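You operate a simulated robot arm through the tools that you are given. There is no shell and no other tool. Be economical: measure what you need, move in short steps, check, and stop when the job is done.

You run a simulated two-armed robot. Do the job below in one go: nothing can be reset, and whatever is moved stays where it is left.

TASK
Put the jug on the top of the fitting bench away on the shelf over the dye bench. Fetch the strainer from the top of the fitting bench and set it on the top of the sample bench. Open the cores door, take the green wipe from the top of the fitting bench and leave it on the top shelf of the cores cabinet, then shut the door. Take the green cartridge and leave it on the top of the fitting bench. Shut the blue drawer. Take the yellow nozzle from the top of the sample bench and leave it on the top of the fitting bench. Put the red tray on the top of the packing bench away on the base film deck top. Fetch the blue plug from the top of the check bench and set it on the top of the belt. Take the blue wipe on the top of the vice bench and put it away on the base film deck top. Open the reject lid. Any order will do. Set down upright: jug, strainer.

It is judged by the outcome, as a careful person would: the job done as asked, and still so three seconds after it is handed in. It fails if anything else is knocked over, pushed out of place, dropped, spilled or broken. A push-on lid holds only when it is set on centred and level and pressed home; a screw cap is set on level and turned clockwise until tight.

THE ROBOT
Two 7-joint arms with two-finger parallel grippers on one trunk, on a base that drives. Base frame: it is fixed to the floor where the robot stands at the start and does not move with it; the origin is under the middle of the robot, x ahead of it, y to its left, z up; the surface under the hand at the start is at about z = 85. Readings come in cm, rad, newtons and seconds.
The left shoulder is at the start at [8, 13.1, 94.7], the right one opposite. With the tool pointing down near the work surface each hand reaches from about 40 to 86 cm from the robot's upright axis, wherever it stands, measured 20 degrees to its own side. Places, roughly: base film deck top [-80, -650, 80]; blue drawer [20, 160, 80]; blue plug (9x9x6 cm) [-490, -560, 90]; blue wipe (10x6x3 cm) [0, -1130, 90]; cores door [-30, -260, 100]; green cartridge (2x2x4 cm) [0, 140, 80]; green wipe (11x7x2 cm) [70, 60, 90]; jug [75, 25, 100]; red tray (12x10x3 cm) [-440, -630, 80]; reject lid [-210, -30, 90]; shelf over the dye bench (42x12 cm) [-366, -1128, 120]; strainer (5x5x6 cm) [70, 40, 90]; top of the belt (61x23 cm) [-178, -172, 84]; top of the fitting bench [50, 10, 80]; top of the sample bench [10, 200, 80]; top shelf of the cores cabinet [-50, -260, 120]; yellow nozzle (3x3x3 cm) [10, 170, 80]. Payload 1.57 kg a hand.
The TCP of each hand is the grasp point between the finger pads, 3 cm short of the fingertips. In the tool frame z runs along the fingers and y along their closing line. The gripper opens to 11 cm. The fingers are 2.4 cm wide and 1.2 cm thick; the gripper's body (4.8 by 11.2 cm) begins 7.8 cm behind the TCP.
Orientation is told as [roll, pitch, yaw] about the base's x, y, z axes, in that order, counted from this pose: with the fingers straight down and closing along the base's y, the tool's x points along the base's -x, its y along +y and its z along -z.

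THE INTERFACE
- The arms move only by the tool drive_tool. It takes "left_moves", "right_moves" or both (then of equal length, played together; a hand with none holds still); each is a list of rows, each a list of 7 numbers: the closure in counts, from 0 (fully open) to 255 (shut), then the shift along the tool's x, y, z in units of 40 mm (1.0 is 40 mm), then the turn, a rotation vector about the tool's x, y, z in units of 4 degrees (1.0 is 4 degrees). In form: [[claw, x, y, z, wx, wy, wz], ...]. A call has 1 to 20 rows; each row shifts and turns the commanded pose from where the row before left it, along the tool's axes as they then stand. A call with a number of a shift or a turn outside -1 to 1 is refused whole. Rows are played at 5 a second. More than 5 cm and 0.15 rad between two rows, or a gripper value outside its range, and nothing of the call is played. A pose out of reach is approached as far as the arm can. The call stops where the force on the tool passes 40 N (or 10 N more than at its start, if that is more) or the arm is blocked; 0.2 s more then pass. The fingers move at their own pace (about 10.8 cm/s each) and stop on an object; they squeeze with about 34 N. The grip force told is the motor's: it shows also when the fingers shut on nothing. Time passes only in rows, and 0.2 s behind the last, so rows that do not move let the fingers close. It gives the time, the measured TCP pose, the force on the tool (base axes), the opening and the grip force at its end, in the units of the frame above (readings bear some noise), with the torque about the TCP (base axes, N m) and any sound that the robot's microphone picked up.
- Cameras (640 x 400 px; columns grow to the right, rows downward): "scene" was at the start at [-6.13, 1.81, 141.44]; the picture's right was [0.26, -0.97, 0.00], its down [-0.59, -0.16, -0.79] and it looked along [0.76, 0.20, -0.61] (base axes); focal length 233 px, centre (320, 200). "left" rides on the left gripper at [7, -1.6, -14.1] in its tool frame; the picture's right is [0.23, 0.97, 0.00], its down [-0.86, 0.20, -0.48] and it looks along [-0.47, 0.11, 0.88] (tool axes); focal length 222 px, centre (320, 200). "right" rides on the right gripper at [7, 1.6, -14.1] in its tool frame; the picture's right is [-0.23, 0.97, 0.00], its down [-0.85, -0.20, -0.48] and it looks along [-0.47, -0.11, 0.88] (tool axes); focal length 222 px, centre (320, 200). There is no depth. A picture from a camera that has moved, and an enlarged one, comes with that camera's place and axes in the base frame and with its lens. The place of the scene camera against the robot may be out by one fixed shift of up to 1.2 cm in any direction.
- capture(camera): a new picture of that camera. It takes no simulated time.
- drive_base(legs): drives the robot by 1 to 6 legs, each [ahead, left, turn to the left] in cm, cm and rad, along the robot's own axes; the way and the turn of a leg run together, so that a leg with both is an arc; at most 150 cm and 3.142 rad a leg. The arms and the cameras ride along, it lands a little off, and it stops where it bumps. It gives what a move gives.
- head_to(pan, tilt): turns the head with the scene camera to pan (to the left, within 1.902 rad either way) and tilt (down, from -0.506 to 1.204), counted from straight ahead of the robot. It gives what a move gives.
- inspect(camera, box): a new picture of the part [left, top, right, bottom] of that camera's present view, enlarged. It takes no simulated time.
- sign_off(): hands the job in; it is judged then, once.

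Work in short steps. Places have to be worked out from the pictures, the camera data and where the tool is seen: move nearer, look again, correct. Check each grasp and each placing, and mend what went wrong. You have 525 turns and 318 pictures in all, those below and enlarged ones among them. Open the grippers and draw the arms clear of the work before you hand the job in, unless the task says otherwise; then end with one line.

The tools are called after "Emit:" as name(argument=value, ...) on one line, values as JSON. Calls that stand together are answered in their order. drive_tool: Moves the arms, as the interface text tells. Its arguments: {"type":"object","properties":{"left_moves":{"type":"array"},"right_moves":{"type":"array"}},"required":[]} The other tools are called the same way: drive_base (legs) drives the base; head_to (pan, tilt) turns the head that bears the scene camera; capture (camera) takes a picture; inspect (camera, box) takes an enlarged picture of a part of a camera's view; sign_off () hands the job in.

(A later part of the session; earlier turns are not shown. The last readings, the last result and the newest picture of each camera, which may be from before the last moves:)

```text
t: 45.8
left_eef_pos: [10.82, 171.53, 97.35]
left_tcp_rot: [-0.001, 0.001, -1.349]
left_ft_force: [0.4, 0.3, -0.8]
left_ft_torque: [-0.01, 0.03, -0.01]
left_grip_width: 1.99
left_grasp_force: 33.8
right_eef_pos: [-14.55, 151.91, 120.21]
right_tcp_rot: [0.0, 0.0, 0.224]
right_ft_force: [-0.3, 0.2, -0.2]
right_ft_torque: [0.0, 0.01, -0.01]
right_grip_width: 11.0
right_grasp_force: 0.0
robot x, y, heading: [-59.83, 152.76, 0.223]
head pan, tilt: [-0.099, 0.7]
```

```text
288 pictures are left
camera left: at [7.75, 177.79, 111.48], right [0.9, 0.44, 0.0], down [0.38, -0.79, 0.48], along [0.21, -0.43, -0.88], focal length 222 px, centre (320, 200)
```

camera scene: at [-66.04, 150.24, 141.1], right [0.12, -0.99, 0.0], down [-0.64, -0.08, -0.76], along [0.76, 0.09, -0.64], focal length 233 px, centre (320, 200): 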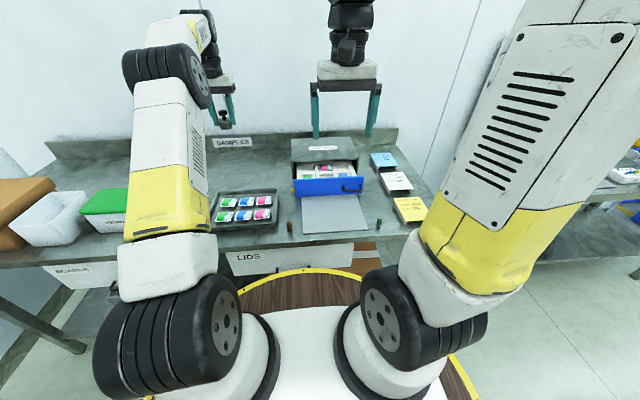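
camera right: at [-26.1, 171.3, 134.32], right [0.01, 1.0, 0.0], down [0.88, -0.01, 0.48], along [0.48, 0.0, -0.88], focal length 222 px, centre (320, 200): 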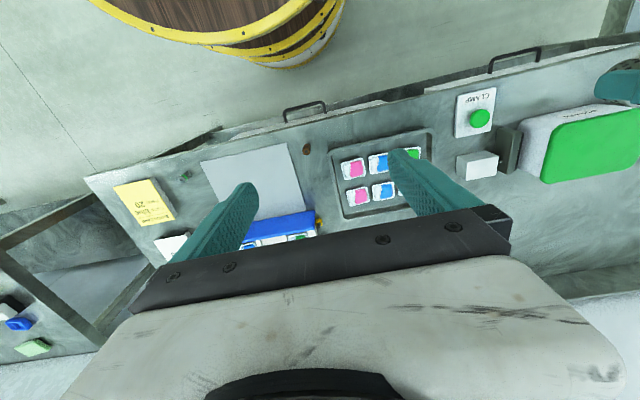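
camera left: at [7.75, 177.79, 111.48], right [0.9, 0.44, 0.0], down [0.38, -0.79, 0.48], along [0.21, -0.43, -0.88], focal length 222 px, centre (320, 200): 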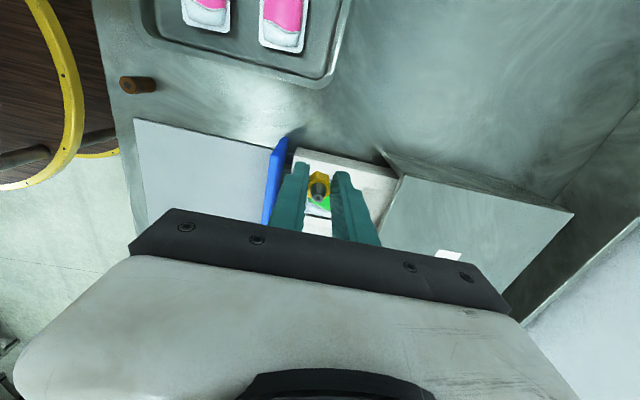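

Nozzle held. I raise the left hand out of the way and bring the right hand down toward the cartridge.

Emit:
drive_tool(left_moves=[[255, 0, 0, -1, 0, 0, 0], [255, 0, 0, -1, 0, 0, 0], [255, 0, 0, -1, 0, 0, 0], [255, 0, 0, -1, 0, 0, 0], [255, 1, 0, -0.5, 0, 0, 0], [255, 1, 0, 0, 0, 0, 0], [255, 1, 0, 0, 0, 0, 0]], right_moves=[[0, 0, -0.6, 0.7, 0, 0, 0], [0, 0, -0.6, 0.7, 0, 0, 0], [0, 0, -0.6, 0.7, 0, 0, 0], [0, 0, -0.6, 0.7, 0, 0, 0], [0, 0, -0.6, 0.7, 0, 0, 0], [0, 0, 0, 0.7, 0, 0, 0], [0, 0, 0, 0.7, 0, 0, 0]])

Emit:
capture(camera="right")

```text
t: 47.4
left_eef_pos: [8.19, 183.16, 115.36]
left_tcp_rot: [0.0, -0.001, -1.35]
left_ft_force: [0.2, 0.0, 0.4]
left_ft_torque: [0.03, 0.01, -0.03]
left_grip_width: 1.99
left_grasp_force: 33.2
right_eef_pos: [-11.95, 140.09, 100.56]
right_tcp_rot: [-0.001, 0.0, 0.222]
right_ft_force: [-0.3, -1.0, 0.2]
right_ft_torque: [0.04, 0.0, 0.02]
right_grip_width: 10.99
right_grasp_force: 0.0
robot x, y, heading: [-60.16, 152.86, 0.219]
head pan, tilt: [-0.099, 0.7]
```

```text
287 pictures are left
camera right: at [-18.98, 140.04, 114.7], right [0.01, 1.0, 0.0], down [0.88, -0.01, 0.48], along [0.48, 0.0, -0.88], focal length 222 px, centre (320, 200)
```

right: 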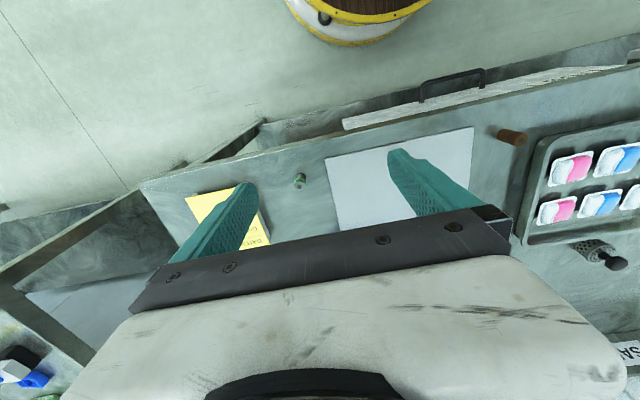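

Cartridge at about [-4.6, 136.7]. I move over it.

Emit:
drive_tool(right_moves=[[0, -0.6, -0.5, 0.6, 0, 0, 0], [0, -0.6, -0.5, 0.6, 0, 0, 0], [0, -0.4, -0.24, 0.8, 0, 0, 0], [100, 0, 0, 0.5, 0, 0, 0], [100, 0, 0, 0, 0, 0, 0]])

Emit:
inspect(camera="right", box=[220, 80, 420, 220])

```text
t: 48.5
left_eef_pos: [8.17, 183.15, 115.31]
left_tcp_rot: [0.0, 0.0, -1.347]
left_ft_force: [-0.2, 0.3, -0.2]
left_ft_torque: [-0.01, 0.01, 0.0]
left_grip_width: 1.99
left_grasp_force: 33.9
right_eef_pos: [-4.55, 136.77, 90.63]
right_tcp_rot: [-0.001, 0.0, 0.225]
right_ft_force: [0.4, -0.5, 0.5]
right_ft_torque: [-0.05, -0.01, -0.02]
right_grip_width: 6.69
right_grasp_force: 0.1
robot x, y, heading: [-60.38, 152.66, 0.221]
head pan, tilt: [-0.099, 0.7]
```

```text
2.86 times, centred on (320, 150) of right
camera zoom: at [-11.66, 136.74, 104.74], right [0.01, 1.0, 0.0], down [0.88, -0.01, 0.48], along [0.48, 0.0, -0.88], focal length 635 px, centre (320, 343)
```

zoom: 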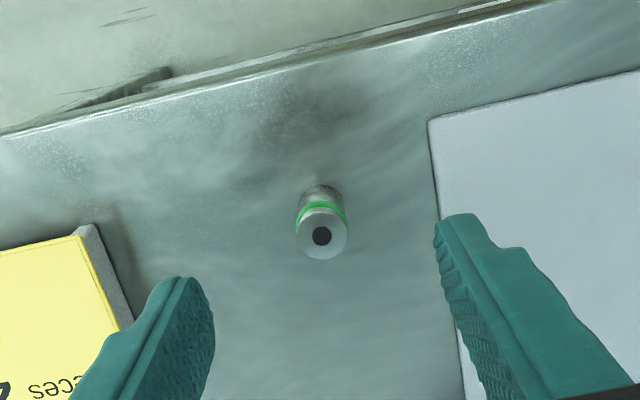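

Perfectly aligned: a white cartridge with a green band. I descend and grip.

Emit:
drive_tool(right_moves=[[100, 0, 0, 0.6, 0, 0, 0], [100, 0, 0, 0.6, 0, 0, 0], [100, 0, 0, 0.5, 0, 0, 0], [100, 0, 0, 0.08, 0, 0, 0], [255, 0, 0, 0, 0, 0, 0], [255, 0, 0, 0, 0, 0, 0], [255, 0, 0, 0, 0, 0, 0], [255, 0, 0, -0.5, 0, 0, 0], [255, 0, 0, -1, 0, 0, 0], [255, 0, 0, -1, 0, 0, 0], [255, 0, 0, -1, 0, 0, 0]])

Emit:
capture(camera="right")

```text
t: 51.0
left_eef_pos: [8.25, 183.16, 115.33]
left_tcp_rot: [0.001, 0.0, -1.35]
left_ft_force: [1.7, -0.3, -0.1]
left_ft_torque: [-0.02, 0.01, -0.01]
left_grip_width: 2.0
left_grasp_force: 33.7
right_eef_pos: [-4.53, 136.55, 97.6]
right_tcp_rot: [0.0, 0.001, 0.224]
right_ft_force: [-0.3, 0.2, -0.8]
right_ft_torque: [-0.01, 0.02, -0.01]
right_grip_width: 1.62
right_grasp_force: 31.3
robot x, y, heading: [-60.7, 152.85, 0.222]
head pan, tilt: [-0.099, 0.7]
```

```text
285 pictures are left
camera right: at [-11.63, 136.66, 111.6], right [0.01, 1.0, 0.0], down [0.88, -0.01, 0.48], along [0.48, 0.0, -0.88], focal length 222 px, centre (320, 200)
```

right: 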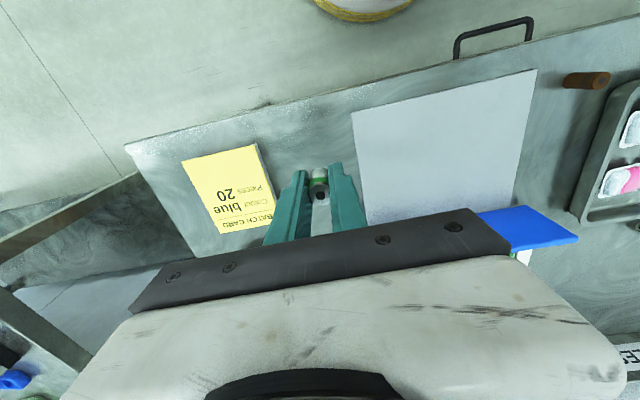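

Cartridge held (1.62 cm). Now for the drawer: I drive 8 cm closer and bring the right hand in front of the panel, clear of the handle.

Emit:
drive_base(legs=[[8, 0, 0]])

Emit:
drive_tool(right_moves=[[255, 0, 1, 0, 0, 0, 0], [255, 0, 1, 0, 0, 0, 0], [255, 0, 1, 0, 0, 0, 0], [255, 0, 1, 0, 0, 0, 0], [255, 0, 0.3, 0, 0, 0, 0], [255, 0, 0, 0.9, 0, 0, 0], [255, 0, 0, 0.9, 0, 0, 0], [255, 0, 0, 0.9, 0, 0, 0]])

Emit:
capture(camera="right")

Emit:
capture(camera="scene")

```text
t: 52.0
left_eef_pos: [15.86, 184.99, 115.26]
left_tcp_rot: [0.0, 0.001, -1.35]
left_ft_force: [0.1, -0.5, -0.1]
left_ft_torque: [-0.01, -0.04, -0.01]
left_grip_width: 2.01
left_grasp_force: 34.1
right_eef_pos: [3.07, 138.25, 97.33]
right_tcp_rot: [0.0, 0.001, 0.224]
right_ft_force: [-1.0, 0.4, -0.8]
right_ft_torque: [-0.02, -0.03, 0.01]
right_grip_width: 1.62
right_grasp_force: 31.8
robot x, y, heading: [-52.48, 154.53, 0.227]
head pan, tilt: [-0.099, 0.7]
```

```text
t: 53.8
left_eef_pos: [15.82, 184.97, 115.34]
left_tcp_rot: [0.001, -0.001, -1.349]
left_ft_force: [-0.2, -0.7, 0.1]
left_ft_torque: [0.02, -0.05, 0.0]
left_grip_width: 2.0
left_grasp_force: 33.4
right_eef_pos: [-0.62, 155.06, 86.47]
right_tcp_rot: [-0.001, 0.0, 0.222]
right_ft_force: [0.7, -0.1, -0.5]
right_ft_torque: [-0.01, -0.04, -0.02]
right_grip_width: 1.65
right_grasp_force: 31.4
robot x, y, heading: [-52.41, 154.37, 0.226]
head pan, tilt: [-0.099, 0.7]
```

```text
284 pictures are left
camera right: at [-7.72, 155.17, 100.72], right [0.01, 1.0, 0.0], down [0.88, -0.01, 0.48], along [0.48, 0.0, -0.88], focal length 222 px, centre (320, 200)
```

right: 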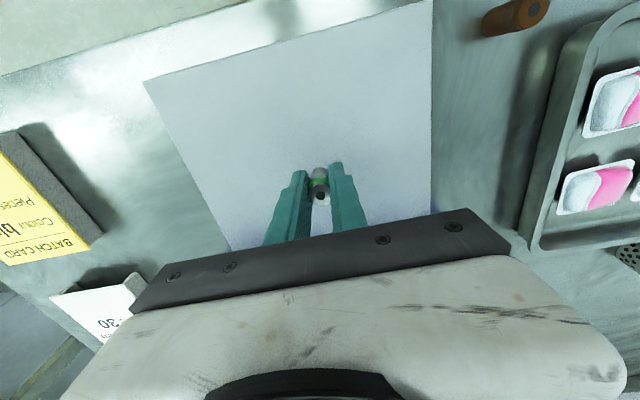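

```text
283 pictures are left
camera scene: at [-58.27, 151.99, 141.1], right [0.12, -0.99, 0.0], down [-0.64, -0.08, -0.76], along [0.76, 0.09, -0.64], focal length 233 px, centre (320, 200)
```

scene: 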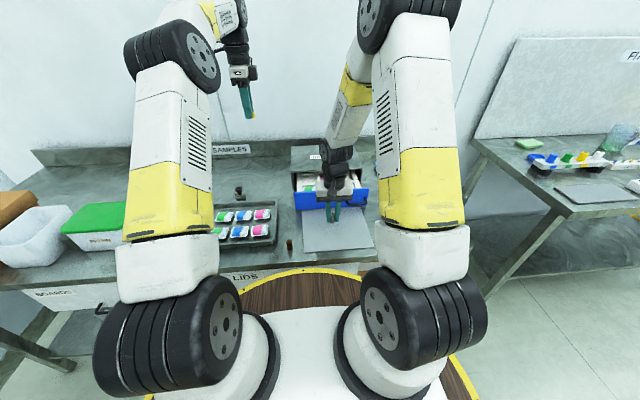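

The hand is in front of the panel. I push forward until the drawer stops.

Emit:
drive_tool(right_moves=[[255, -0.6, 0, 0, 0, 0, 0], [255, -0.6, 0, 0, 0, 0, 0], [255, -0.6, 0, 0, 0, 0, 0], [255, -0.5, 0, 0, 0, 0, 0], [255, -0.5, 0, 0, 0, 0, 0], [255, -0.5, 0, 0, 0, 0, 0], [255, -0.5, 0, 0, 0, 0, 0], [255, -0.5, 0, 0, 0, 0, 0], [255, -0.5, 0, 0, 0, 0, 0], [255, -0.3, 0, 0, 0, 0, 0]])

Emit:
capture(camera="right")

Emit:
capture(camera="scene")

```text
t: 56.0
left_eef_pos: [15.94, 184.97, 115.26]
left_tcp_rot: [0.001, 0.0, -1.349]
left_ft_force: [-0.7, -0.2, -0.3]
left_ft_torque: [0.0, 0.01, -0.01]
left_grip_width: 2.0
left_grasp_force: 33.1
right_eef_pos: [19.31, 159.63, 86.67]
right_tcp_rot: [0.0, -0.002, 0.224]
right_ft_force: [0.9, 0.0, -0.6]
right_ft_torque: [-0.03, 0.02, -0.02]
right_grip_width: 1.62
right_grasp_force: 31.7
robot x, y, heading: [-52.18, 154.26, 0.227]
head pan, tilt: [-0.099, 0.7]
```

```text
282 pictures are left
camera right: at [12.21, 159.59, 100.73], right [0.01, 1.0, 0.0], down [0.88, -0.01, 0.48], along [0.48, 0.0, -0.88], focal length 222 px, centre (320, 200)
```

right: 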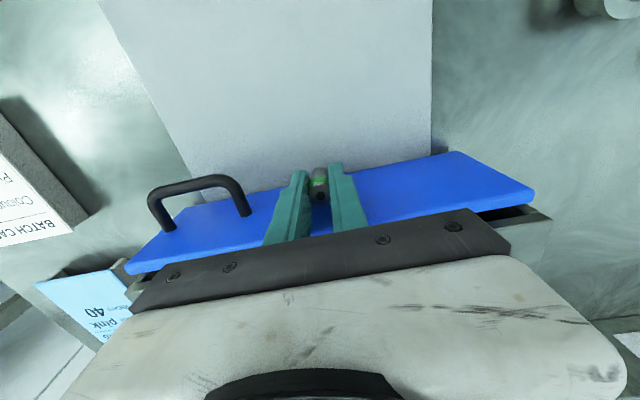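

```text
281 pictures are left
camera scene: at [-58.24, 152.0, 141.1], right [0.12, -0.99, 0.0], down [-0.64, -0.08, -0.76], along [0.76, 0.09, -0.64], focal length 233 px, centre (320, 200)
```

scene: 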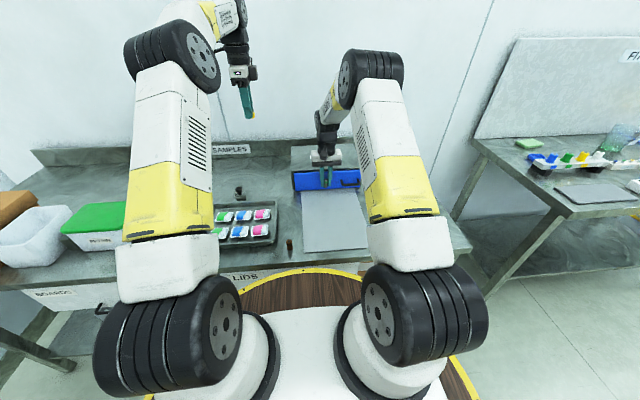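

A small gap is left; I push a bit more until resistance.

Emit:
drive_tool(right_moves=[[255, -0.15, 0, 0, 0, 0, 0], [255, -0.15, 0, 0, 0, 0, 0], [255, -0.15, 0, 0, 0, 0, 0], [255, -0.1, 0, 0, 0, 0, 0]])

Emit:
inspect(camera="right", box=[400, 120, 580, 260])

```text
t: 56.8
left_eef_pos: [15.78, 184.88, 115.33]
left_tcp_rot: [0.001, -0.002, -1.349]
left_ft_force: [-1.0, -0.5, 0.5]
left_ft_torque: [-0.01, -0.03, 0.0]
left_grip_width: 1.99
left_grasp_force: 33.4
right_eef_pos: [20.2, 159.85, 86.52]
right_tcp_rot: [0.0, 0.016, 0.224]
right_ft_force: [-12.6, -2.2, 4.4]
right_ft_torque: [0.01, -0.39, -0.19]
right_grip_width: 1.63
right_grasp_force: 31.2
robot x, y, heading: [-52.98, 154.11, 0.22]
head pan, tilt: [-0.099, 0.7]
stopped in row 3 (right hand): the force on the tool passed its limit at 49 N (the readings are from after the stop); the commanded pose is now the measured one
```

```text
2.86 times, centred on (490, 190) of right
camera zoom: at [13.41, 159.92, 100.79], right [0.01, 1.0, 0.0], down [0.89, -0.01, 0.46], along [0.46, -0.01, -0.89], focal length 635 px, centre (-166, 229)
```

zoom: 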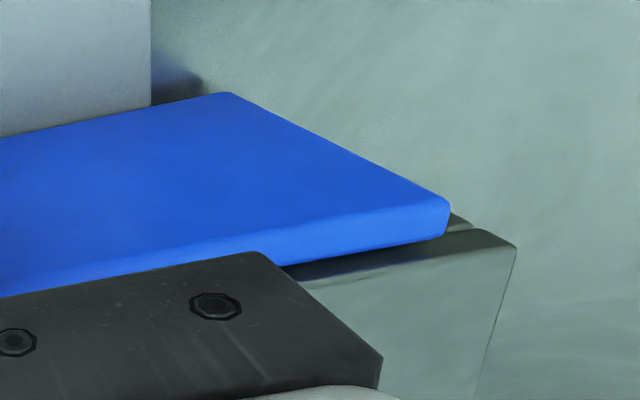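

Hard stop reached: the drawer is shut. I back off and lift, then look.

Emit:
drive_tool(right_moves=[[255, 0.5, 0, 0, 0, 0, 0], [255, 1, 0, 0, 0, 0, 0], [255, 1, 0, -0.5, 0, 0, 0], [255, 0.8, 0, -0.8, 0, 0, 0], [255, 0.5, 0, -1, 0, 0, 0], [255, 0.5, 0, -1, 0, 0, 0], [255, 0.5, 0, -1, 0, 0, 0], [255, 0.5, 0, -1, 0, 0, 0], [255, 0.5, 0, -1, 0, 0, 0]])

Emit:
drive_base(legs=[[-20, 0, 0], [0, 0, -0.22], [0, -125, 0]])

Emit:
capture(camera="scene")

```text
t: 58.8
left_eef_pos: [15.96, 184.93, 115.27]
left_tcp_rot: [0.002, 0.0, -1.349]
left_ft_force: [0.3, 0.7, 0.1]
left_ft_torque: [-0.02, 0.04, 0.0]
left_grip_width: 2.01
left_grasp_force: 33.5
right_eef_pos: [-1.99, 154.69, 112.04]
right_tcp_rot: [0.001, 0.017, 0.221]
right_ft_force: [0.9, 1.2, -0.3]
right_ft_torque: [-0.02, 0.04, 0.0]
right_grip_width: 1.65
right_grasp_force: 32.1
robot x, y, heading: [-52.64, 154.6, 0.222]
head pan, tilt: [-0.099, 0.7]
```

```text
t: 67.0
left_eef_pos: [1.05, 40.62, 115.27]
left_tcp_rot: [0.0, 0.001, -1.583]
left_ft_force: [0.0, -0.1, -0.4]
left_ft_torque: [0.01, -0.01, 0.0]
left_grip_width: 2.0
left_grasp_force: 33.3
right_eef_pos: [-23.31, 15.4, 112.06]
right_tcp_rot: [0.0, 0.016, -0.011]
right_ft_force: [0.3, -0.3, -0.4]
right_ft_torque: [0.01, -0.01, 0.03]
right_grip_width: 1.62
right_grasp_force: 31.4
robot x, y, heading: [-72.82, 26.67, -0.01]
head pan, tilt: [-0.099, 0.7]
```

```text
279 pictures are left
camera scene: at [-78.72, 25.63, 141.1], right [-0.11, -0.99, 0.0], down [-0.64, 0.07, -0.76], along [0.76, -0.09, -0.64], focal length 233 px, centre (320, 200)
```

scene: 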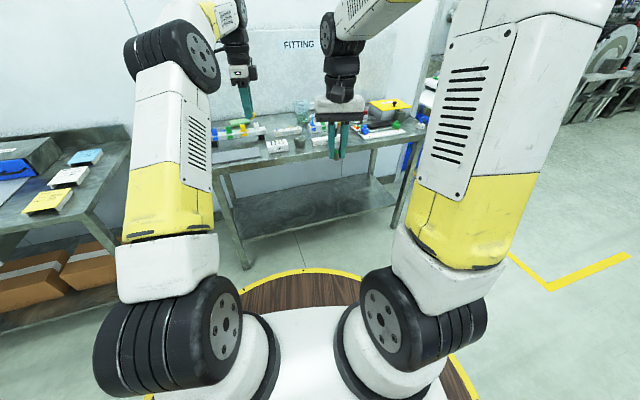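

The drawer's shut. I drive up to the fitting bench.

Emit:
drive_base(legs=[[66, 0, 0.01]])

Emit:
capture(camera="left")

Emit:
capture(camera="right")

```text
t: 70.7
left_eef_pos: [66.85, 40.74, 115.25]
left_tcp_rot: [0.0, 0.002, -1.575]
left_ft_force: [0.2, -0.6, 0.1]
left_ft_torque: [0.01, -0.01, 0.03]
left_grip_width: 2.0
left_grasp_force: 33.9
right_eef_pos: [42.9, 15.35, 112.1]
right_tcp_rot: [-0.001, 0.016, -0.003]
right_ft_force: [0.5, 0.2, -0.2]
right_ft_torque: [-0.01, -0.02, -0.02]
right_grip_width: 1.63
right_grasp_force: 31.6
robot x, y, heading: [-6.63, 26.69, -0.001]
head pan, tilt: [-0.099, 0.7]
```

```text
278 pictures are left
camera left: at [65.31, 47.49, 129.43], right [0.97, 0.22, 0.0], down [0.2, -0.86, 0.48], along [0.11, -0.47, -0.88], focal length 222 px, centre (320, 200)
```

left: 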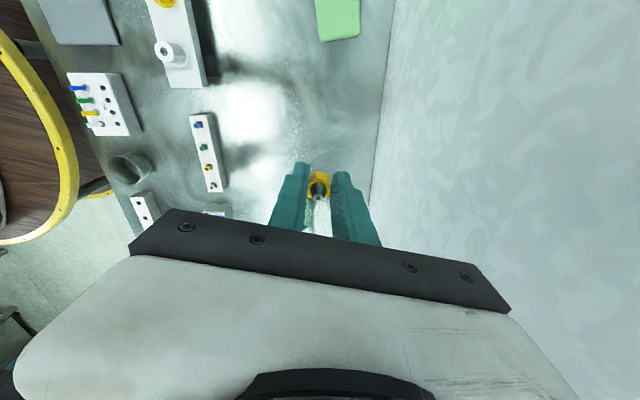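

```text
277 pictures are left
camera right: at [36.13, 16.92, 126.28], right [0.23, 0.97, 0.0], down [0.86, -0.2, 0.47], along [0.45, -0.11, -0.89], focal length 222 px, centre (320, 200)
```

right: 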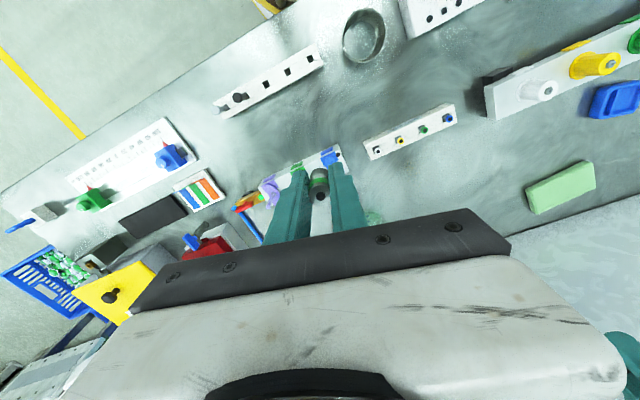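

Landing height for the nozzle should be TCP z≈88.4 here. I lower the left hand to just above.

Emit:
drive_tool(left_moves=[[255, 0, 0, 1, 0, 0, 0], [255, 0, 0, 1, 0, 0, 0], [255, 0, 0, 1, 0, 0, 0], [255, 0, 0, 1, 0, 0, 0], [255, 0, 0, 1, 0, 0, 0], [255, 0, 0, 1, 0, 0, 0], [255, 0, 0, 0.5, 0, 0, 0], [255, 0, 0, 0.1, 0, 0, 0], [255, 0, 0, 0.06, 0, 0, 0]])

Emit:
drive_tool(left_moves=[[255, 0, 0, 0.04, 0, 0, 0], [255, 0, 0, 0.03, 0, 0, 0]])

Emit:
inspect(camera="left", box=[220, 80, 420, 240])

```text
t: 72.7
left_eef_pos: [66.88, 40.69, 88.59]
left_tcp_rot: [0.001, -0.001, -1.576]
left_ft_force: [0.7, -0.6, 0.0]
left_ft_torque: [0.01, 0.0, 0.0]
left_grip_width: 1.99
left_grasp_force: 33.7
right_eef_pos: [42.83, 15.22, 112.08]
right_tcp_rot: [0.0, 0.016, -0.004]
right_ft_force: [-1.3, -0.7, 0.3]
right_ft_torque: [0.0, -0.01, 0.0]
right_grip_width: 1.61
right_grasp_force: 31.5
robot x, y, heading: [-6.97, 26.64, -0.003]
head pan, tilt: [-0.099, 0.7]
```

```text
t: 73.3
left_eef_pos: [66.8, 40.75, 88.27]
left_tcp_rot: [0.0, -0.001, -1.574]
left_ft_force: [0.0, 0.1, -0.4]
left_ft_torque: [0.0, 0.0, -0.02]
left_grip_width: 1.97
left_grasp_force: 33.6
right_eef_pos: [42.79, 15.22, 112.05]
right_tcp_rot: [-0.001, 0.015, -0.004]
right_ft_force: [0.5, 0.2, 0.0]
right_ft_torque: [-0.02, -0.01, 0.02]
right_grip_width: 1.65
right_grasp_force: 31.7
robot x, y, heading: [-6.95, 26.28, -0.003]
head pan, tilt: [-0.099, 0.7]
```

```text
2.50 times, centred on (320, 160) of left
camera zoom: at [65.3, 47.52, 102.49], right [0.97, 0.22, 0.0], down [0.2, -0.86, 0.48], along [0.11, -0.47, -0.88], focal length 555 px, centre (320, 300)
```

zoom: 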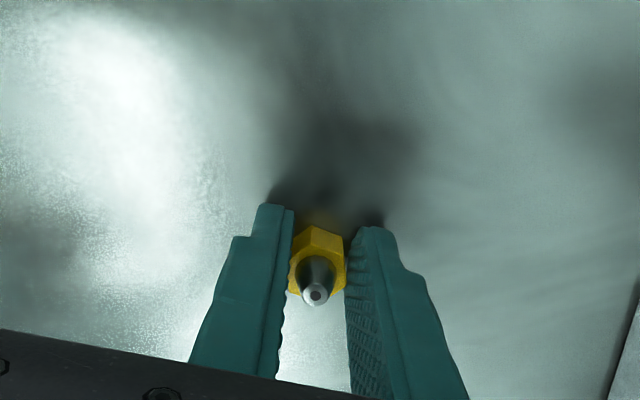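

Almost on the surface; two more small steps.

Emit:
drive_tool(left_moves=[[255, 0, 0, 0.04, 0, 0, 0], [255, 0, 0, 0.03, 0, 0, 0]])

```text
t: 73.9
left_eef_pos: [66.85, 40.75, 88.19]
left_tcp_rot: [0.002, 0.002, -1.575]
left_ft_force: [-3.0, 2.2, 17.9]
left_ft_torque: [-0.04, 0.15, -0.04]
left_grip_width: 2.01
left_grasp_force: 33.8
right_eef_pos: [42.66, 15.3, 112.09]
right_tcp_rot: [0.0, 0.013, -0.003]
right_ft_force: [-0.1, -0.6, -0.4]
right_ft_torque: [-0.01, 0.0, -0.02]
right_grip_width: 1.63
right_grasp_force: 31.2
robot x, y, heading: [-6.48, 26.15, -0.002]
head pan, tilt: [-0.099, 0.7]
```

Contact: I release the nozzle, lift, and carry on with the left hand over the green wipe.

Emit:
drive_tool(left_moves=[[255, 0, 0, -0.03, 0, 0, 0], [180, 0, 0, 0, 0, 0, 0], [120, 0, 0, 0, 0, 0, 0], [120, 0, 0, -0.4, 0, 0, 0], [60, 0, 0, -1, 0, 0, 0], [0, 0, 0, -1, 0, 0, 0], [0, 0.5, 0, -0.5, 0, 0, 0], [0, 1, 0, 0, 0, 0, 0], [0, 1, 0, 0, 0, 0, 0], [0, 1, 0, 0, 0, 0, 0]])

Emit:
capture(camera="left")

```text
t: 76.1
left_eef_pos: [66.87, 54.7, 99.71]
left_tcp_rot: [-0.001, 0.0, -1.577]
left_ft_force: [-0.4, 0.1, 0.7]
left_ft_torque: [0.02, -0.01, -0.03]
left_grip_width: 11.0
left_grasp_force: 0.0
right_eef_pos: [42.87, 15.28, 112.08]
right_tcp_rot: [-0.001, 0.015, -0.004]
right_ft_force: [-0.8, -0.7, -0.6]
right_ft_torque: [-0.03, 0.01, 0.0]
right_grip_width: 1.62
right_grasp_force: 31.9
robot x, y, heading: [-6.5, 26.36, -0.002]
head pan, tilt: [-0.099, 0.7]
```

```text
275 pictures are left
camera left: at [65.39, 61.44, 113.86], right [0.97, 0.22, 0.0], down [0.2, -0.86, 0.48], along [0.11, -0.47, -0.88], focal length 222 px, centre (320, 200)
```

left: 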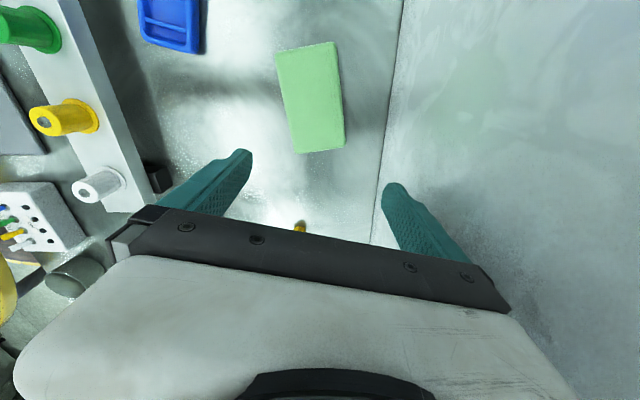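

The wipe's centre is about [65.3, 59], its long side turned about 21° from y. I align the gripper with it and go down.

Emit:
drive_tool(left_moves=[[0, 0.54, -0.2, 0, 0, 0, 0], [0, 0.54, -0.19, 0, 0, 0, -0.4], [0, 0, 0, 0, 0, 0, -1], [0, 0, 0, 0, 0, 0, -1], [0, 0, 0, 0, 0, 0, -1], [0, 0, 0, 0.4, 0, 0, -1], [0, 0, 0, 0.6, 0, 0, -1]])

Emit:
capture(camera="left")

```text
t: 77.7
left_eef_pos: [65.39, 59.0, 95.83]
left_tcp_rot: [0.0, 0.001, -1.194]
left_ft_force: [0.0, -0.8, -0.6]
left_ft_torque: [-0.05, 0.01, 0.0]
left_grip_width: 11.01
left_grasp_force: 0.2
right_eef_pos: [42.79, 15.32, 112.1]
right_tcp_rot: [0.001, 0.016, -0.004]
right_ft_force: [0.4, -0.1, -0.8]
right_ft_torque: [-0.03, -0.01, 0.01]
right_grip_width: 1.64
right_grasp_force: 31.8
robot x, y, heading: [-7.08, 26.6, -0.001]
head pan, tilt: [-0.099, 0.7]
```

```text
274 pictures are left
camera left: at [61.36, 64.73, 109.92], right [0.82, 0.57, 0.0], down [0.5, -0.72, 0.48], along [0.27, -0.39, -0.88], focal length 222 px, centre (320, 200)
```

left: 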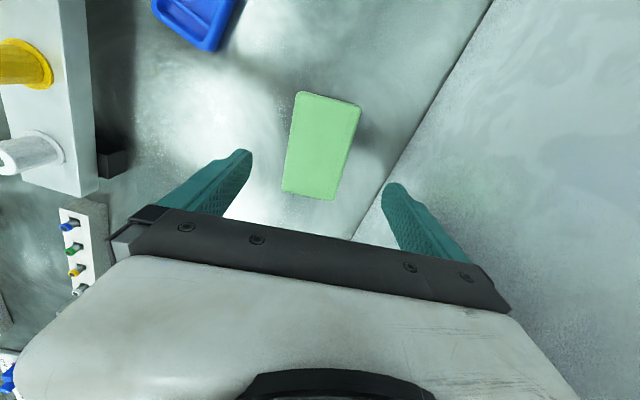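

Well aligned. I descend and grip the wipe.

Emit:
drive_tool(left_moves=[[0, 0, -0.07, 0.6, 0, 0, 0], [0, 0, 0, 0.6, 0, 0, 0], [0, 0, 0, 0.5, 0, 0, 0], [0, 0, 0, 0.15, 0, 0, 0], [255, 0, 0, 0, 0, 0, 0], [255, 0, 0, 0, 0, 0, 0], [255, 0, 0, 0, 0, 0, 0], [255, 0, 0, -0.5, 0, 0, 0], [255, 0, 0, -1, 0, 0, 0], [255, 0, 0, -1, 0, 0, 0], [255, 0, 0, -1, 0, 0, 0]])

Emit:
capture(camera="left")

```text
t: 80.1
left_eef_pos: [65.17, 58.95, 102.43]
left_tcp_rot: [-0.002, 0.001, -1.198]
left_ft_force: [0.2, 0.2, -0.6]
left_ft_torque: [0.0, 0.04, 0.0]
left_grip_width: 6.47
left_grasp_force: 34.2
right_eef_pos: [42.8, 15.32, 111.99]
right_tcp_rot: [0.0, 0.016, -0.005]
right_ft_force: [0.3, -0.1, -0.4]
right_ft_torque: [0.0, 0.03, 0.01]
right_grip_width: 1.62
right_grasp_force: 31.4
robot x, y, heading: [-6.61, 26.1, -0.002]
head pan, tilt: [-0.099, 0.7]
```

```text
273 pictures are left
camera left: at [61.1, 64.67, 116.55], right [0.82, 0.57, 0.0], down [0.5, -0.72, 0.48], along [0.27, -0.39, -0.88], focal length 222 px, centre (320, 200)
```

left: 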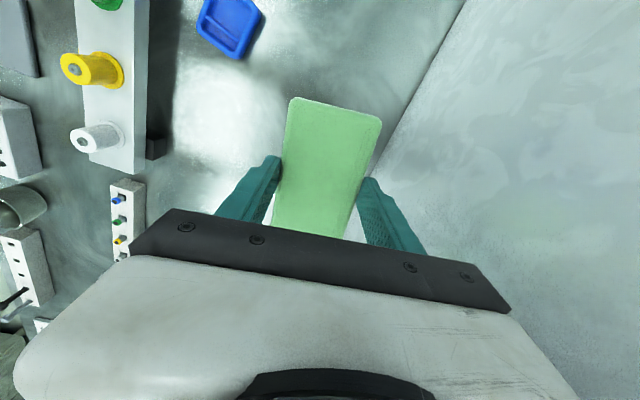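

Wipe held. I raise the left hand and bring the cartridge over a clear spot at about [56, 33].

Emit:
drive_tool(left_moves=[[255, 0, 0, -1, 0, 0, 0], [255, 0, 0, -1, 0, 0, 0], [255, 0, 0, -1, 0, 0, 0], [255, 0.5, 0, 0, 0, 0, 0], [255, 0.5, 0, 0, 0, 0, 0], [255, 0, 0, 0, 0, 0, 0]], right_moves=[[255, -0.5, 0.75, 0, 0, 0, 0], [255, -0.5, 0.75, 0, 0, 0, 0], [255, -0.5, 0.75, 0, 0, 0, 0], [255, -0.6, 0.75, 0, 0, 0, 0], [255, -0.6, 0.75, 0, 0, 0, 0], [255, -0.6, 0.65, 0, 0, 0, 0]])

Emit:
capture(camera="right")

```text
t: 81.5
left_eef_pos: [63.75, 62.73, 114.5]
left_tcp_rot: [-0.001, 0.001, -1.197]
left_ft_force: [0.0, 0.1, -0.4]
left_ft_torque: [0.04, -0.02, 0.03]
left_grip_width: 6.45
left_grasp_force: 33.8
right_eef_pos: [56.05, 32.7, 111.94]
right_tcp_rot: [0.002, 0.015, -0.003]
right_ft_force: [0.3, 0.5, -0.6]
right_ft_torque: [0.03, 0.0, -0.03]
right_grip_width: 1.62
right_grasp_force: 31.4
robot x, y, heading: [-6.81, 26.7, -0.004]
head pan, tilt: [-0.099, 0.7]
```

```text
272 pictures are left
camera right: at [49.42, 34.35, 126.05], right [0.23, 0.97, 0.0], down [0.86, -0.2, 0.47], along [0.45, -0.11, -0.89], focal length 222 px, centre (320, 200)
```

right: 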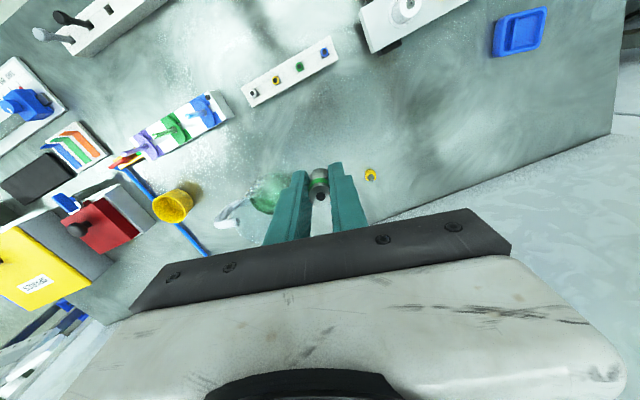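

The spot is clear. I lower the cartridge.

Emit:
drive_tool(right_moves=[[255, 0.2, 0.2, 1, 0, 0, 0], [255, 0.2, 0.1, 1, 0, 0, 0], [255, 0, 0, 1, 0, 0, 0], [255, 0, 0, 1, 0, 0, 0], [255, 0, 0, 1, 0, 0, 0], [255, 0, 0, 0.5, 0, 0, 0], [255, 0, 0, 0.1, 0, 0, 0]])

Emit:
drive_tool(right_moves=[[255, 0, 0, 0.06, 0, 0, 0], [255, 0, 0, 0.05, 0, 0, 0]])

Emit:
drive_tool(right_moves=[[255, 0, 0, 0.05, 0, 0, 0], [255, 0, 0, 0.03, 0, 0, 0]])

```text
t: 83.1
left_eef_pos: [63.58, 62.66, 114.35]
left_tcp_rot: [0.001, 0.0, -1.197]
left_ft_force: [-0.2, 0.4, -0.4]
left_ft_torque: [-0.01, 0.02, 0.0]
left_grip_width: 6.45
left_grasp_force: 33.9
right_eef_pos: [54.16, 33.97, 89.36]
right_tcp_rot: [0.002, 0.016, -0.003]
right_ft_force: [0.1, 0.7, 0.4]
right_ft_torque: [0.03, -0.01, -0.03]
right_grip_width: 1.63
right_grasp_force: 32.0
robot x, y, heading: [-6.6, 26.09, -0.003]
head pan, tilt: [-0.099, 0.7]
```

```text
t: 83.7
left_eef_pos: [63.56, 62.64, 114.47]
left_tcp_rot: [0.001, -0.001, -1.195]
left_ft_force: [0.3, -0.1, 0.4]
left_ft_torque: [-0.04, -0.03, -0.02]
left_grip_width: 6.49
left_grasp_force: 33.6
right_eef_pos: [54.17, 34.06, 89.05]
right_tcp_rot: [-0.001, 0.019, -0.005]
right_ft_force: [0.0, -0.4, -0.7]
right_ft_torque: [0.0, -0.01, -0.02]
right_grip_width: 1.62
right_grasp_force: 31.5
robot x, y, heading: [-6.55, 26.38, -0.002]
head pan, tilt: [-0.099, 0.7]
```

```text
t: 84.3
left_eef_pos: [63.65, 62.7, 114.5]
left_tcp_rot: [0.0, 0.0, -1.198]
left_ft_force: [0.6, -0.2, -0.2]
left_ft_torque: [0.02, -0.01, 0.01]
left_grip_width: 6.42
left_grasp_force: 33.4
right_eef_pos: [54.18, 34.14, 88.76]
right_tcp_rot: [-0.001, 0.015, -0.003]
right_ft_force: [0.3, -0.4, -0.8]
right_ft_torque: [-0.01, -0.02, 0.0]
right_grip_width: 1.63
right_grasp_force: 31.8
robot x, y, heading: [-7.12, 26.42, -0.003]
head pan, tilt: [-0.099, 0.7]
```

Emit:
drive_tool(right_moves=[[255, 0, 0, 0.04, 0, 0, 0], [255, 0, 0, 0.03, 0, 0, 0]])

Emit:
drive_tool(right_moves=[[255, 0, 0, 0.03, 0, 0, 0]])

Emit:
inspect(camera="right", box=[220, 100, 420, 240])

```text
t: 84.9
left_eef_pos: [63.57, 62.57, 114.36]
left_tcp_rot: [-0.002, -0.001, -1.197]
left_ft_force: [0.0, 1.0, 0.3]
left_ft_torque: [0.01, 0.04, 0.02]
left_grip_width: 6.46
left_grasp_force: 33.6
right_eef_pos: [54.08, 34.16, 88.62]
right_tcp_rot: [-0.001, 0.014, -0.003]
right_ft_force: [-3.0, -1.0, 12.9]
right_ft_torque: [-0.06, 0.05, 0.02]
right_grip_width: 1.66
right_grasp_force: 31.8
robot x, y, heading: [-7.12, 26.74, 0.001]
head pan, tilt: [-0.099, 0.7]
```

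```text
t: 85.3
left_eef_pos: [63.63, 62.55, 114.36]
left_tcp_rot: [0.001, -0.001, -1.198]
left_ft_force: [0.0, -0.2, -0.9]
left_ft_torque: [-0.01, 0.02, 0.0]
left_grip_width: 6.44
left_grasp_force: 34.4
right_eef_pos: [54.17, 34.13, 88.46]
right_tcp_rot: [0.001, 0.013, -0.003]
right_ft_force: [-3.8, -2.0, 24.7]
right_ft_torque: [-0.07, 0.03, 0.0]
right_grip_width: 1.62
right_grasp_force: 31.7
robot x, y, heading: [-6.42, 26.53, -0.006]
head pan, tilt: [-0.099, 0.7]
```

```text
2.86 times, centred on (320, 170) of right
camera zoom: at [47.42, 35.71, 102.68], right [0.23, 0.97, 0.0], down [0.86, -0.2, 0.47], along [0.45, -0.11, -0.88], focal length 635 px, centre (320, 286)
```

zoom: 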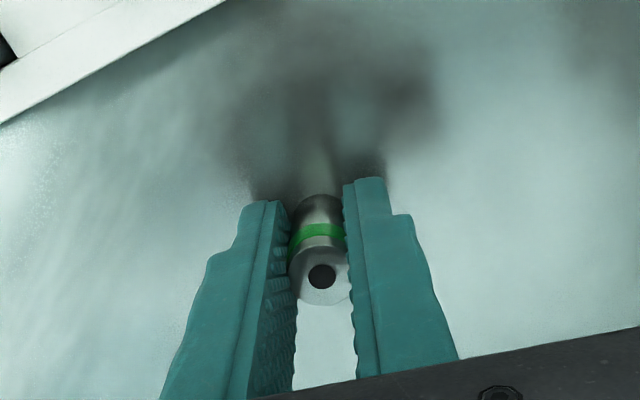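

It's on the bench. I release and lift the right hand, then look.

Emit:
drive_tool(right_moves=[[255, 0, 0, -0.05, 0, 0, 0], [190, 0, 0, 0, 0, 0, 0], [130, 0, 0, 0, 0, 0, 0], [130, 0, 0, -0.3, 0, 0, 0], [100, 0, 0, -1, 0, 0, 0], [100, 0, 0, -1, 0, 0, 0], [100, 0, 0, -1, 0, 0, 0], [0, 0.5, 0, -1, 0, 0, 0], [0, 0.5, 0, -1, 0, 0, 0]])

Emit:
capture(camera="right")

```text
t: 87.3
left_eef_pos: [63.66, 62.64, 114.39]
left_tcp_rot: [0.002, 0.0, -1.197]
left_ft_force: [-0.4, 0.0, 0.5]
left_ft_torque: [0.0, 0.06, 0.04]
left_grip_width: 6.41
left_grasp_force: 33.5
right_eef_pos: [50.37, 34.06, 109.8]
right_tcp_rot: [0.0, 0.017, -0.007]
right_ft_force: [1.2, 0.0, -1.0]
right_ft_torque: [-0.02, 0.04, -0.01]
right_grip_width: 11.02
right_grasp_force: 0.0
robot x, y, heading: [-6.71, 26.37, -0.001]
head pan, tilt: [-0.099, 0.7]
```

```text
270 pictures are left
camera right: at [43.8, 35.64, 123.95], right [0.23, 0.97, 0.0], down [0.86, -0.2, 0.47], along [0.45, -0.11, -0.89], focal length 222 px, centre (320, 200)
```

right: 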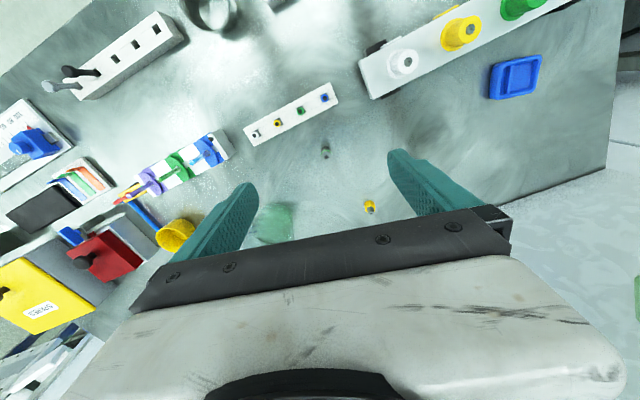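

Both stand fine. I tuck the arms back, retreat from the bench, and look toward the right and behind for the cores cabinet.

Emit:
drive_tool(left_moves=[[255, 0, 0, 0, 0, 0, 0], [255, 0, -0.9, 0, 0, 0, 0], [255, 0, -0.9, 0, 0, 0, 0], [255, 0, -0.9, 0, 0, 0, 0], [255, 0, -0.9, 0, 0, 0, 0], [255, 0, -0.9, 0, 0, 0, 0], [255, 0, -0.9, 0, 0, 0, 0]], right_moves=[[0, 0, -0.9, 0, 0, 0, 0], [0, 0, -0.9, 0, 0, 0, 0], [0, 0, -0.9, 0, 0, 0, 0], [0, 0, -0.9, 0, 0, 0, 0], [0, 0.5, -0.9, 0, 0, 0, 0], [0, 0.5, -0.9, 0, 0, 0, 0], [0, 0, 0, 0, 0, 0, 0]])

Emit:
drive_base(legs=[[-50, 0, 0], [0, 0, -1.2]])

Emit:
head_to(pan=-0.3, tilt=0.3)

Emit:
capture(camera="scene")

```text
t: 88.9
left_eef_pos: [43.59, 54.84, 114.35]
left_tcp_rot: [0.0, 0.0, -1.196]
left_ft_force: [0.1, -0.1, -0.4]
left_ft_torque: [-0.03, 0.03, 0.03]
left_grip_width: 6.45
left_grasp_force: 34.2
right_eef_pos: [46.25, 12.53, 109.86]
right_tcp_rot: [0.001, 0.015, -0.005]
right_ft_force: [-0.7, -0.8, -0.3]
right_ft_torque: [0.0, 0.07, 0.01]
right_grip_width: 11.01
right_grasp_force: 0.1
robot x, y, heading: [-6.5, 26.17, -0.001]
head pan, tilt: [-0.099, 0.7]
```

```text
t: 94.8
left_eef_pos: [-11.91, -10.18, 114.24]
left_tcp_rot: [-0.001, 0.001, -2.402]
left_ft_force: [0.3, -0.2, -0.4]
left_ft_torque: [0.02, 0.01, -0.02]
left_grip_width: 6.45
left_grasp_force: 33.5
right_eef_pos: [-50.35, -27.94, 109.84]
right_tcp_rot: [0.002, 0.015, -1.21]
right_ft_force: [-0.5, 0.0, 0.0]
right_ft_torque: [-0.02, 0.01, -0.02]
right_grip_width: 11.01
right_grasp_force: 0.1
robot x, y, heading: [-56.34, 26.34, -1.207]
head pan, tilt: [-0.099, 0.7]
```

```text
t: 95.7
left_eef_pos: [-11.93, -10.26, 114.44]
left_tcp_rot: [0.0, -0.001, -2.402]
left_ft_force: [-0.4, -0.9, -0.2]
left_ft_torque: [-0.01, 0.01, 0.01]
left_grip_width: 6.44
left_grasp_force: 34.6
right_eef_pos: [-50.35, -27.88, 109.81]
right_tcp_rot: [-0.001, 0.016, -1.21]
right_ft_force: [-0.3, 0.5, 0.8]
right_ft_torque: [-0.01, -0.05, 0.01]
right_grip_width: 11.0
right_grasp_force: 0.1
robot x, y, heading: [-56.1, 26.8, -1.212]
head pan, tilt: [-0.3, 0.3]
```

```text
269 pictures are left
camera scene: at [-61.31, 29.83, 144.7], right [-1.0, -0.06, 0.0], down [-0.02, 0.3, -0.95], along [0.06, -0.95, -0.3], focal length 233 px, centre (320, 200)
```

scene: 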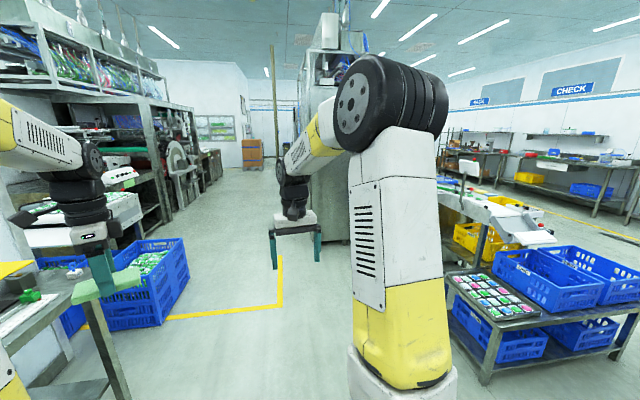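

The tall cabinet at about [-50, -260] shows its side here; its front faces +x. I drive down the aisle toward it.

Emit:
drive_base(legs=[[100, 0, 0], [80, 0, 0]])

Emit:
head_to(pan=-0.8, tilt=0.3)

Emit:
capture(camera="scene")

```text
t: 104.8
left_eef_pos: [51.54, -179.11, 114.4]
left_tcp_rot: [-0.001, 0.0, -2.406]
left_ft_force: [0.6, 0.0, 0.0]
left_ft_torque: [-0.03, -0.04, 0.01]
left_grip_width: 6.44
left_grasp_force: 34.0
right_eef_pos: [12.99, -196.68, 109.8]
right_tcp_rot: [0.0, 0.015, -1.211]
right_ft_force: [0.5, 0.3, -0.3]
right_ft_torque: [-0.02, -0.02, -0.01]
right_grip_width: 10.99
right_grasp_force: 0.0
robot x, y, heading: [7.16, -142.15, -1.211]
head pan, tilt: [-0.3, 0.3]
```

```text
t: 105.7
left_eef_pos: [51.48, -179.02, 114.37]
left_tcp_rot: [0.001, -0.001, -2.404]
left_ft_force: [-0.6, 0.2, -0.2]
left_ft_torque: [-0.02, 0.0, 0.01]
left_grip_width: 6.42
left_grasp_force: 34.3
right_eef_pos: [12.99, -196.8, 109.79]
right_tcp_rot: [0.0, 0.015, -1.21]
right_ft_force: [0.2, -0.5, 1.0]
right_ft_torque: [0.0, -0.02, -0.01]
right_grip_width: 10.99
right_grasp_force: 0.1
robot x, y, heading: [6.86, -141.93, -1.207]
head pan, tilt: [-0.799, 0.3]
```

```text
268 pictures are left
camera scene: at [-2.32, -138.02, 144.71], right [-0.91, 0.42, 0.0], down [0.13, 0.27, -0.96], along [-0.41, -0.86, -0.3], focal length 233 px, centre (320, 200)
```

scene: 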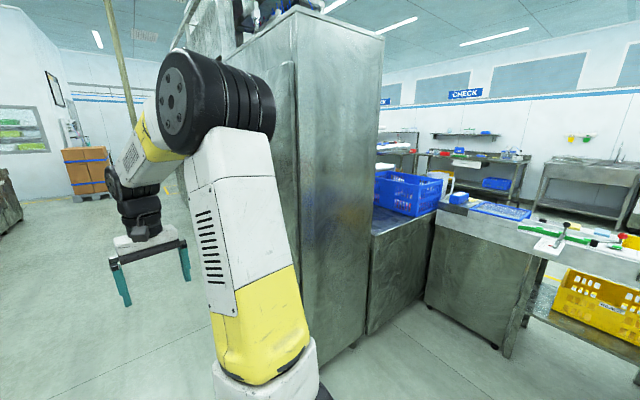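

The cabinet spans y≈-237 to -283 with its front at x≈-37. I move in front of it and turn to face it.

Emit:
drive_base(legs=[[105, 0, 0], [0, 0, -1.93]])

Emit:
head_to(pan=0, tilt=0.3)

Emit:
capture(camera="scene")

```text
t: 115.7
left_eef_pos: [-6.12, -269.94, 114.35]
left_tcp_rot: [-0.001, -0.001, 1.958]
left_ft_force: [0.4, 0.1, -0.5]
left_ft_torque: [-0.01, 0.03, -0.02]
left_grip_width: 6.44
left_grasp_force: 34.0
right_eef_pos: [-9.47, -227.88, 109.79]
right_tcp_rot: [0.0, 0.016, -3.132]
right_ft_force: [0.1, -0.4, 0.0]
right_ft_torque: [0.0, -0.02, 0.0]
right_grip_width: 10.99
right_grasp_force: 0.0
robot x, y, heading: [43.56, -240.48, -3.132]
head pan, tilt: [-0.799, 0.3]
```

```text
t: 116.8
left_eef_pos: [-6.19, -270.07, 114.3]
left_tcp_rot: [0.0, -0.001, 1.959]
left_ft_force: [-0.2, 0.8, -0.2]
left_ft_torque: [0.02, 0.02, -0.01]
left_grip_width: 6.47
left_grasp_force: 34.3
right_eef_pos: [-9.51, -227.82, 109.9]
right_tcp_rot: [0.0, 0.015, -3.134]
right_ft_force: [0.3, -0.2, 1.1]
right_ft_torque: [0.0, 0.01, -0.03]
right_grip_width: 10.98
right_grasp_force: 0.0
robot x, y, heading: [43.57, -241.05, -3.136]
head pan, tilt: [0.0, 0.3]
```

```text
267 pictures are left
camera scene: at [47.84, -241.29, 144.71], right [-0.01, 1.0, 0.0], down [0.3, 0.0, -0.96], along [-0.96, -0.01, -0.3], focal length 233 px, centre (320, 200)
```

scene: 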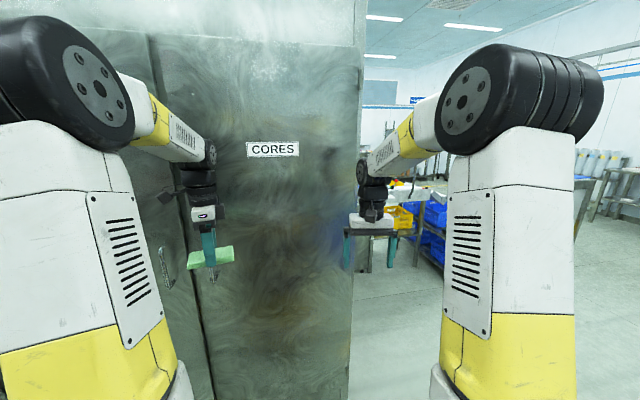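

CORES is the right-hand leaf (y≈-227 to -295), apparently hinged on the right with its handle at the left edge. I shift left so that the handle is before the right hand.

Emit:
drive_base(legs=[[0, 52, 0]])

Emit:
head_to(pan=-0.2, tilt=0.4)

Emit:
capture(camera="scene")

Emit:
capture(camera="right")

```text
t: 119.9
left_eef_pos: [-5.53, -322.45, 114.32]
left_tcp_rot: [-0.002, -0.002, 1.96]
left_ft_force: [0.2, -0.2, 0.7]
left_ft_torque: [0.03, 0.03, 0.02]
left_grip_width: 6.48
left_grasp_force: 34.0
right_eef_pos: [-8.98, -280.22, 109.87]
right_tcp_rot: [0.001, 0.016, -3.129]
right_ft_force: [-0.5, -0.6, 1.1]
right_ft_torque: [0.01, 0.02, 0.01]
right_grip_width: 10.99
right_grasp_force: 0.1
robot x, y, heading: [44.12, -293.35, -3.13]
head pan, tilt: [0.0, 0.3]
```

```text
t: 120.6
left_eef_pos: [-5.52, -322.52, 114.33]
left_tcp_rot: [-0.001, 0.001, 1.962]
left_ft_force: [0.7, -0.1, -0.5]
left_ft_torque: [-0.02, 0.0, -0.01]
left_grip_width: 6.45
left_grasp_force: 33.7
right_eef_pos: [-9.05, -280.26, 109.77]
right_tcp_rot: [-0.002, 0.015, -3.129]
right_ft_force: [0.3, 0.1, 0.6]
right_ft_torque: [-0.02, 0.01, -0.01]
right_grip_width: 11.01
right_grasp_force: 0.0
robot x, y, heading: [44.39, -292.96, -3.125]
head pan, tilt: [-0.201, 0.4]
```

```text
266 pictures are left
camera scene: at [48.68, -291.67, 143.79], right [0.19, 0.98, 0.0], down [0.38, -0.07, -0.92], along [-0.91, 0.17, -0.39], focal length 233 px, centre (320, 200)
```

scene: 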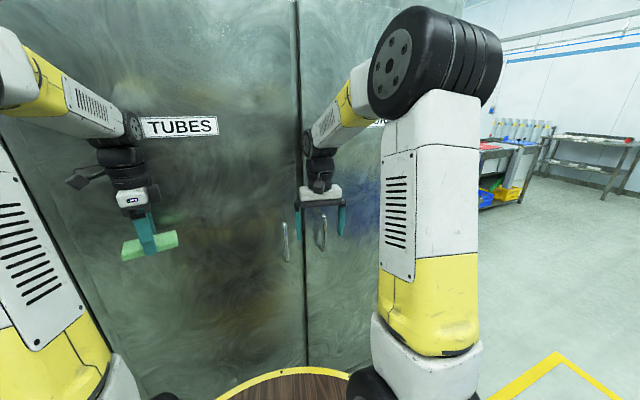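

```text
265 pictures are left
camera right: at [-2.05, -281.84, 124.05], right [-0.21, -0.98, 0.0], down [-0.86, 0.19, 0.47], along [-0.45, 0.1, -0.89], focal length 222 px, centre (320, 200)
```

right: 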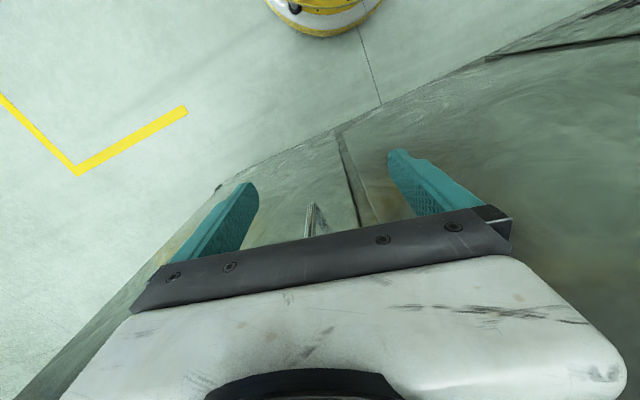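

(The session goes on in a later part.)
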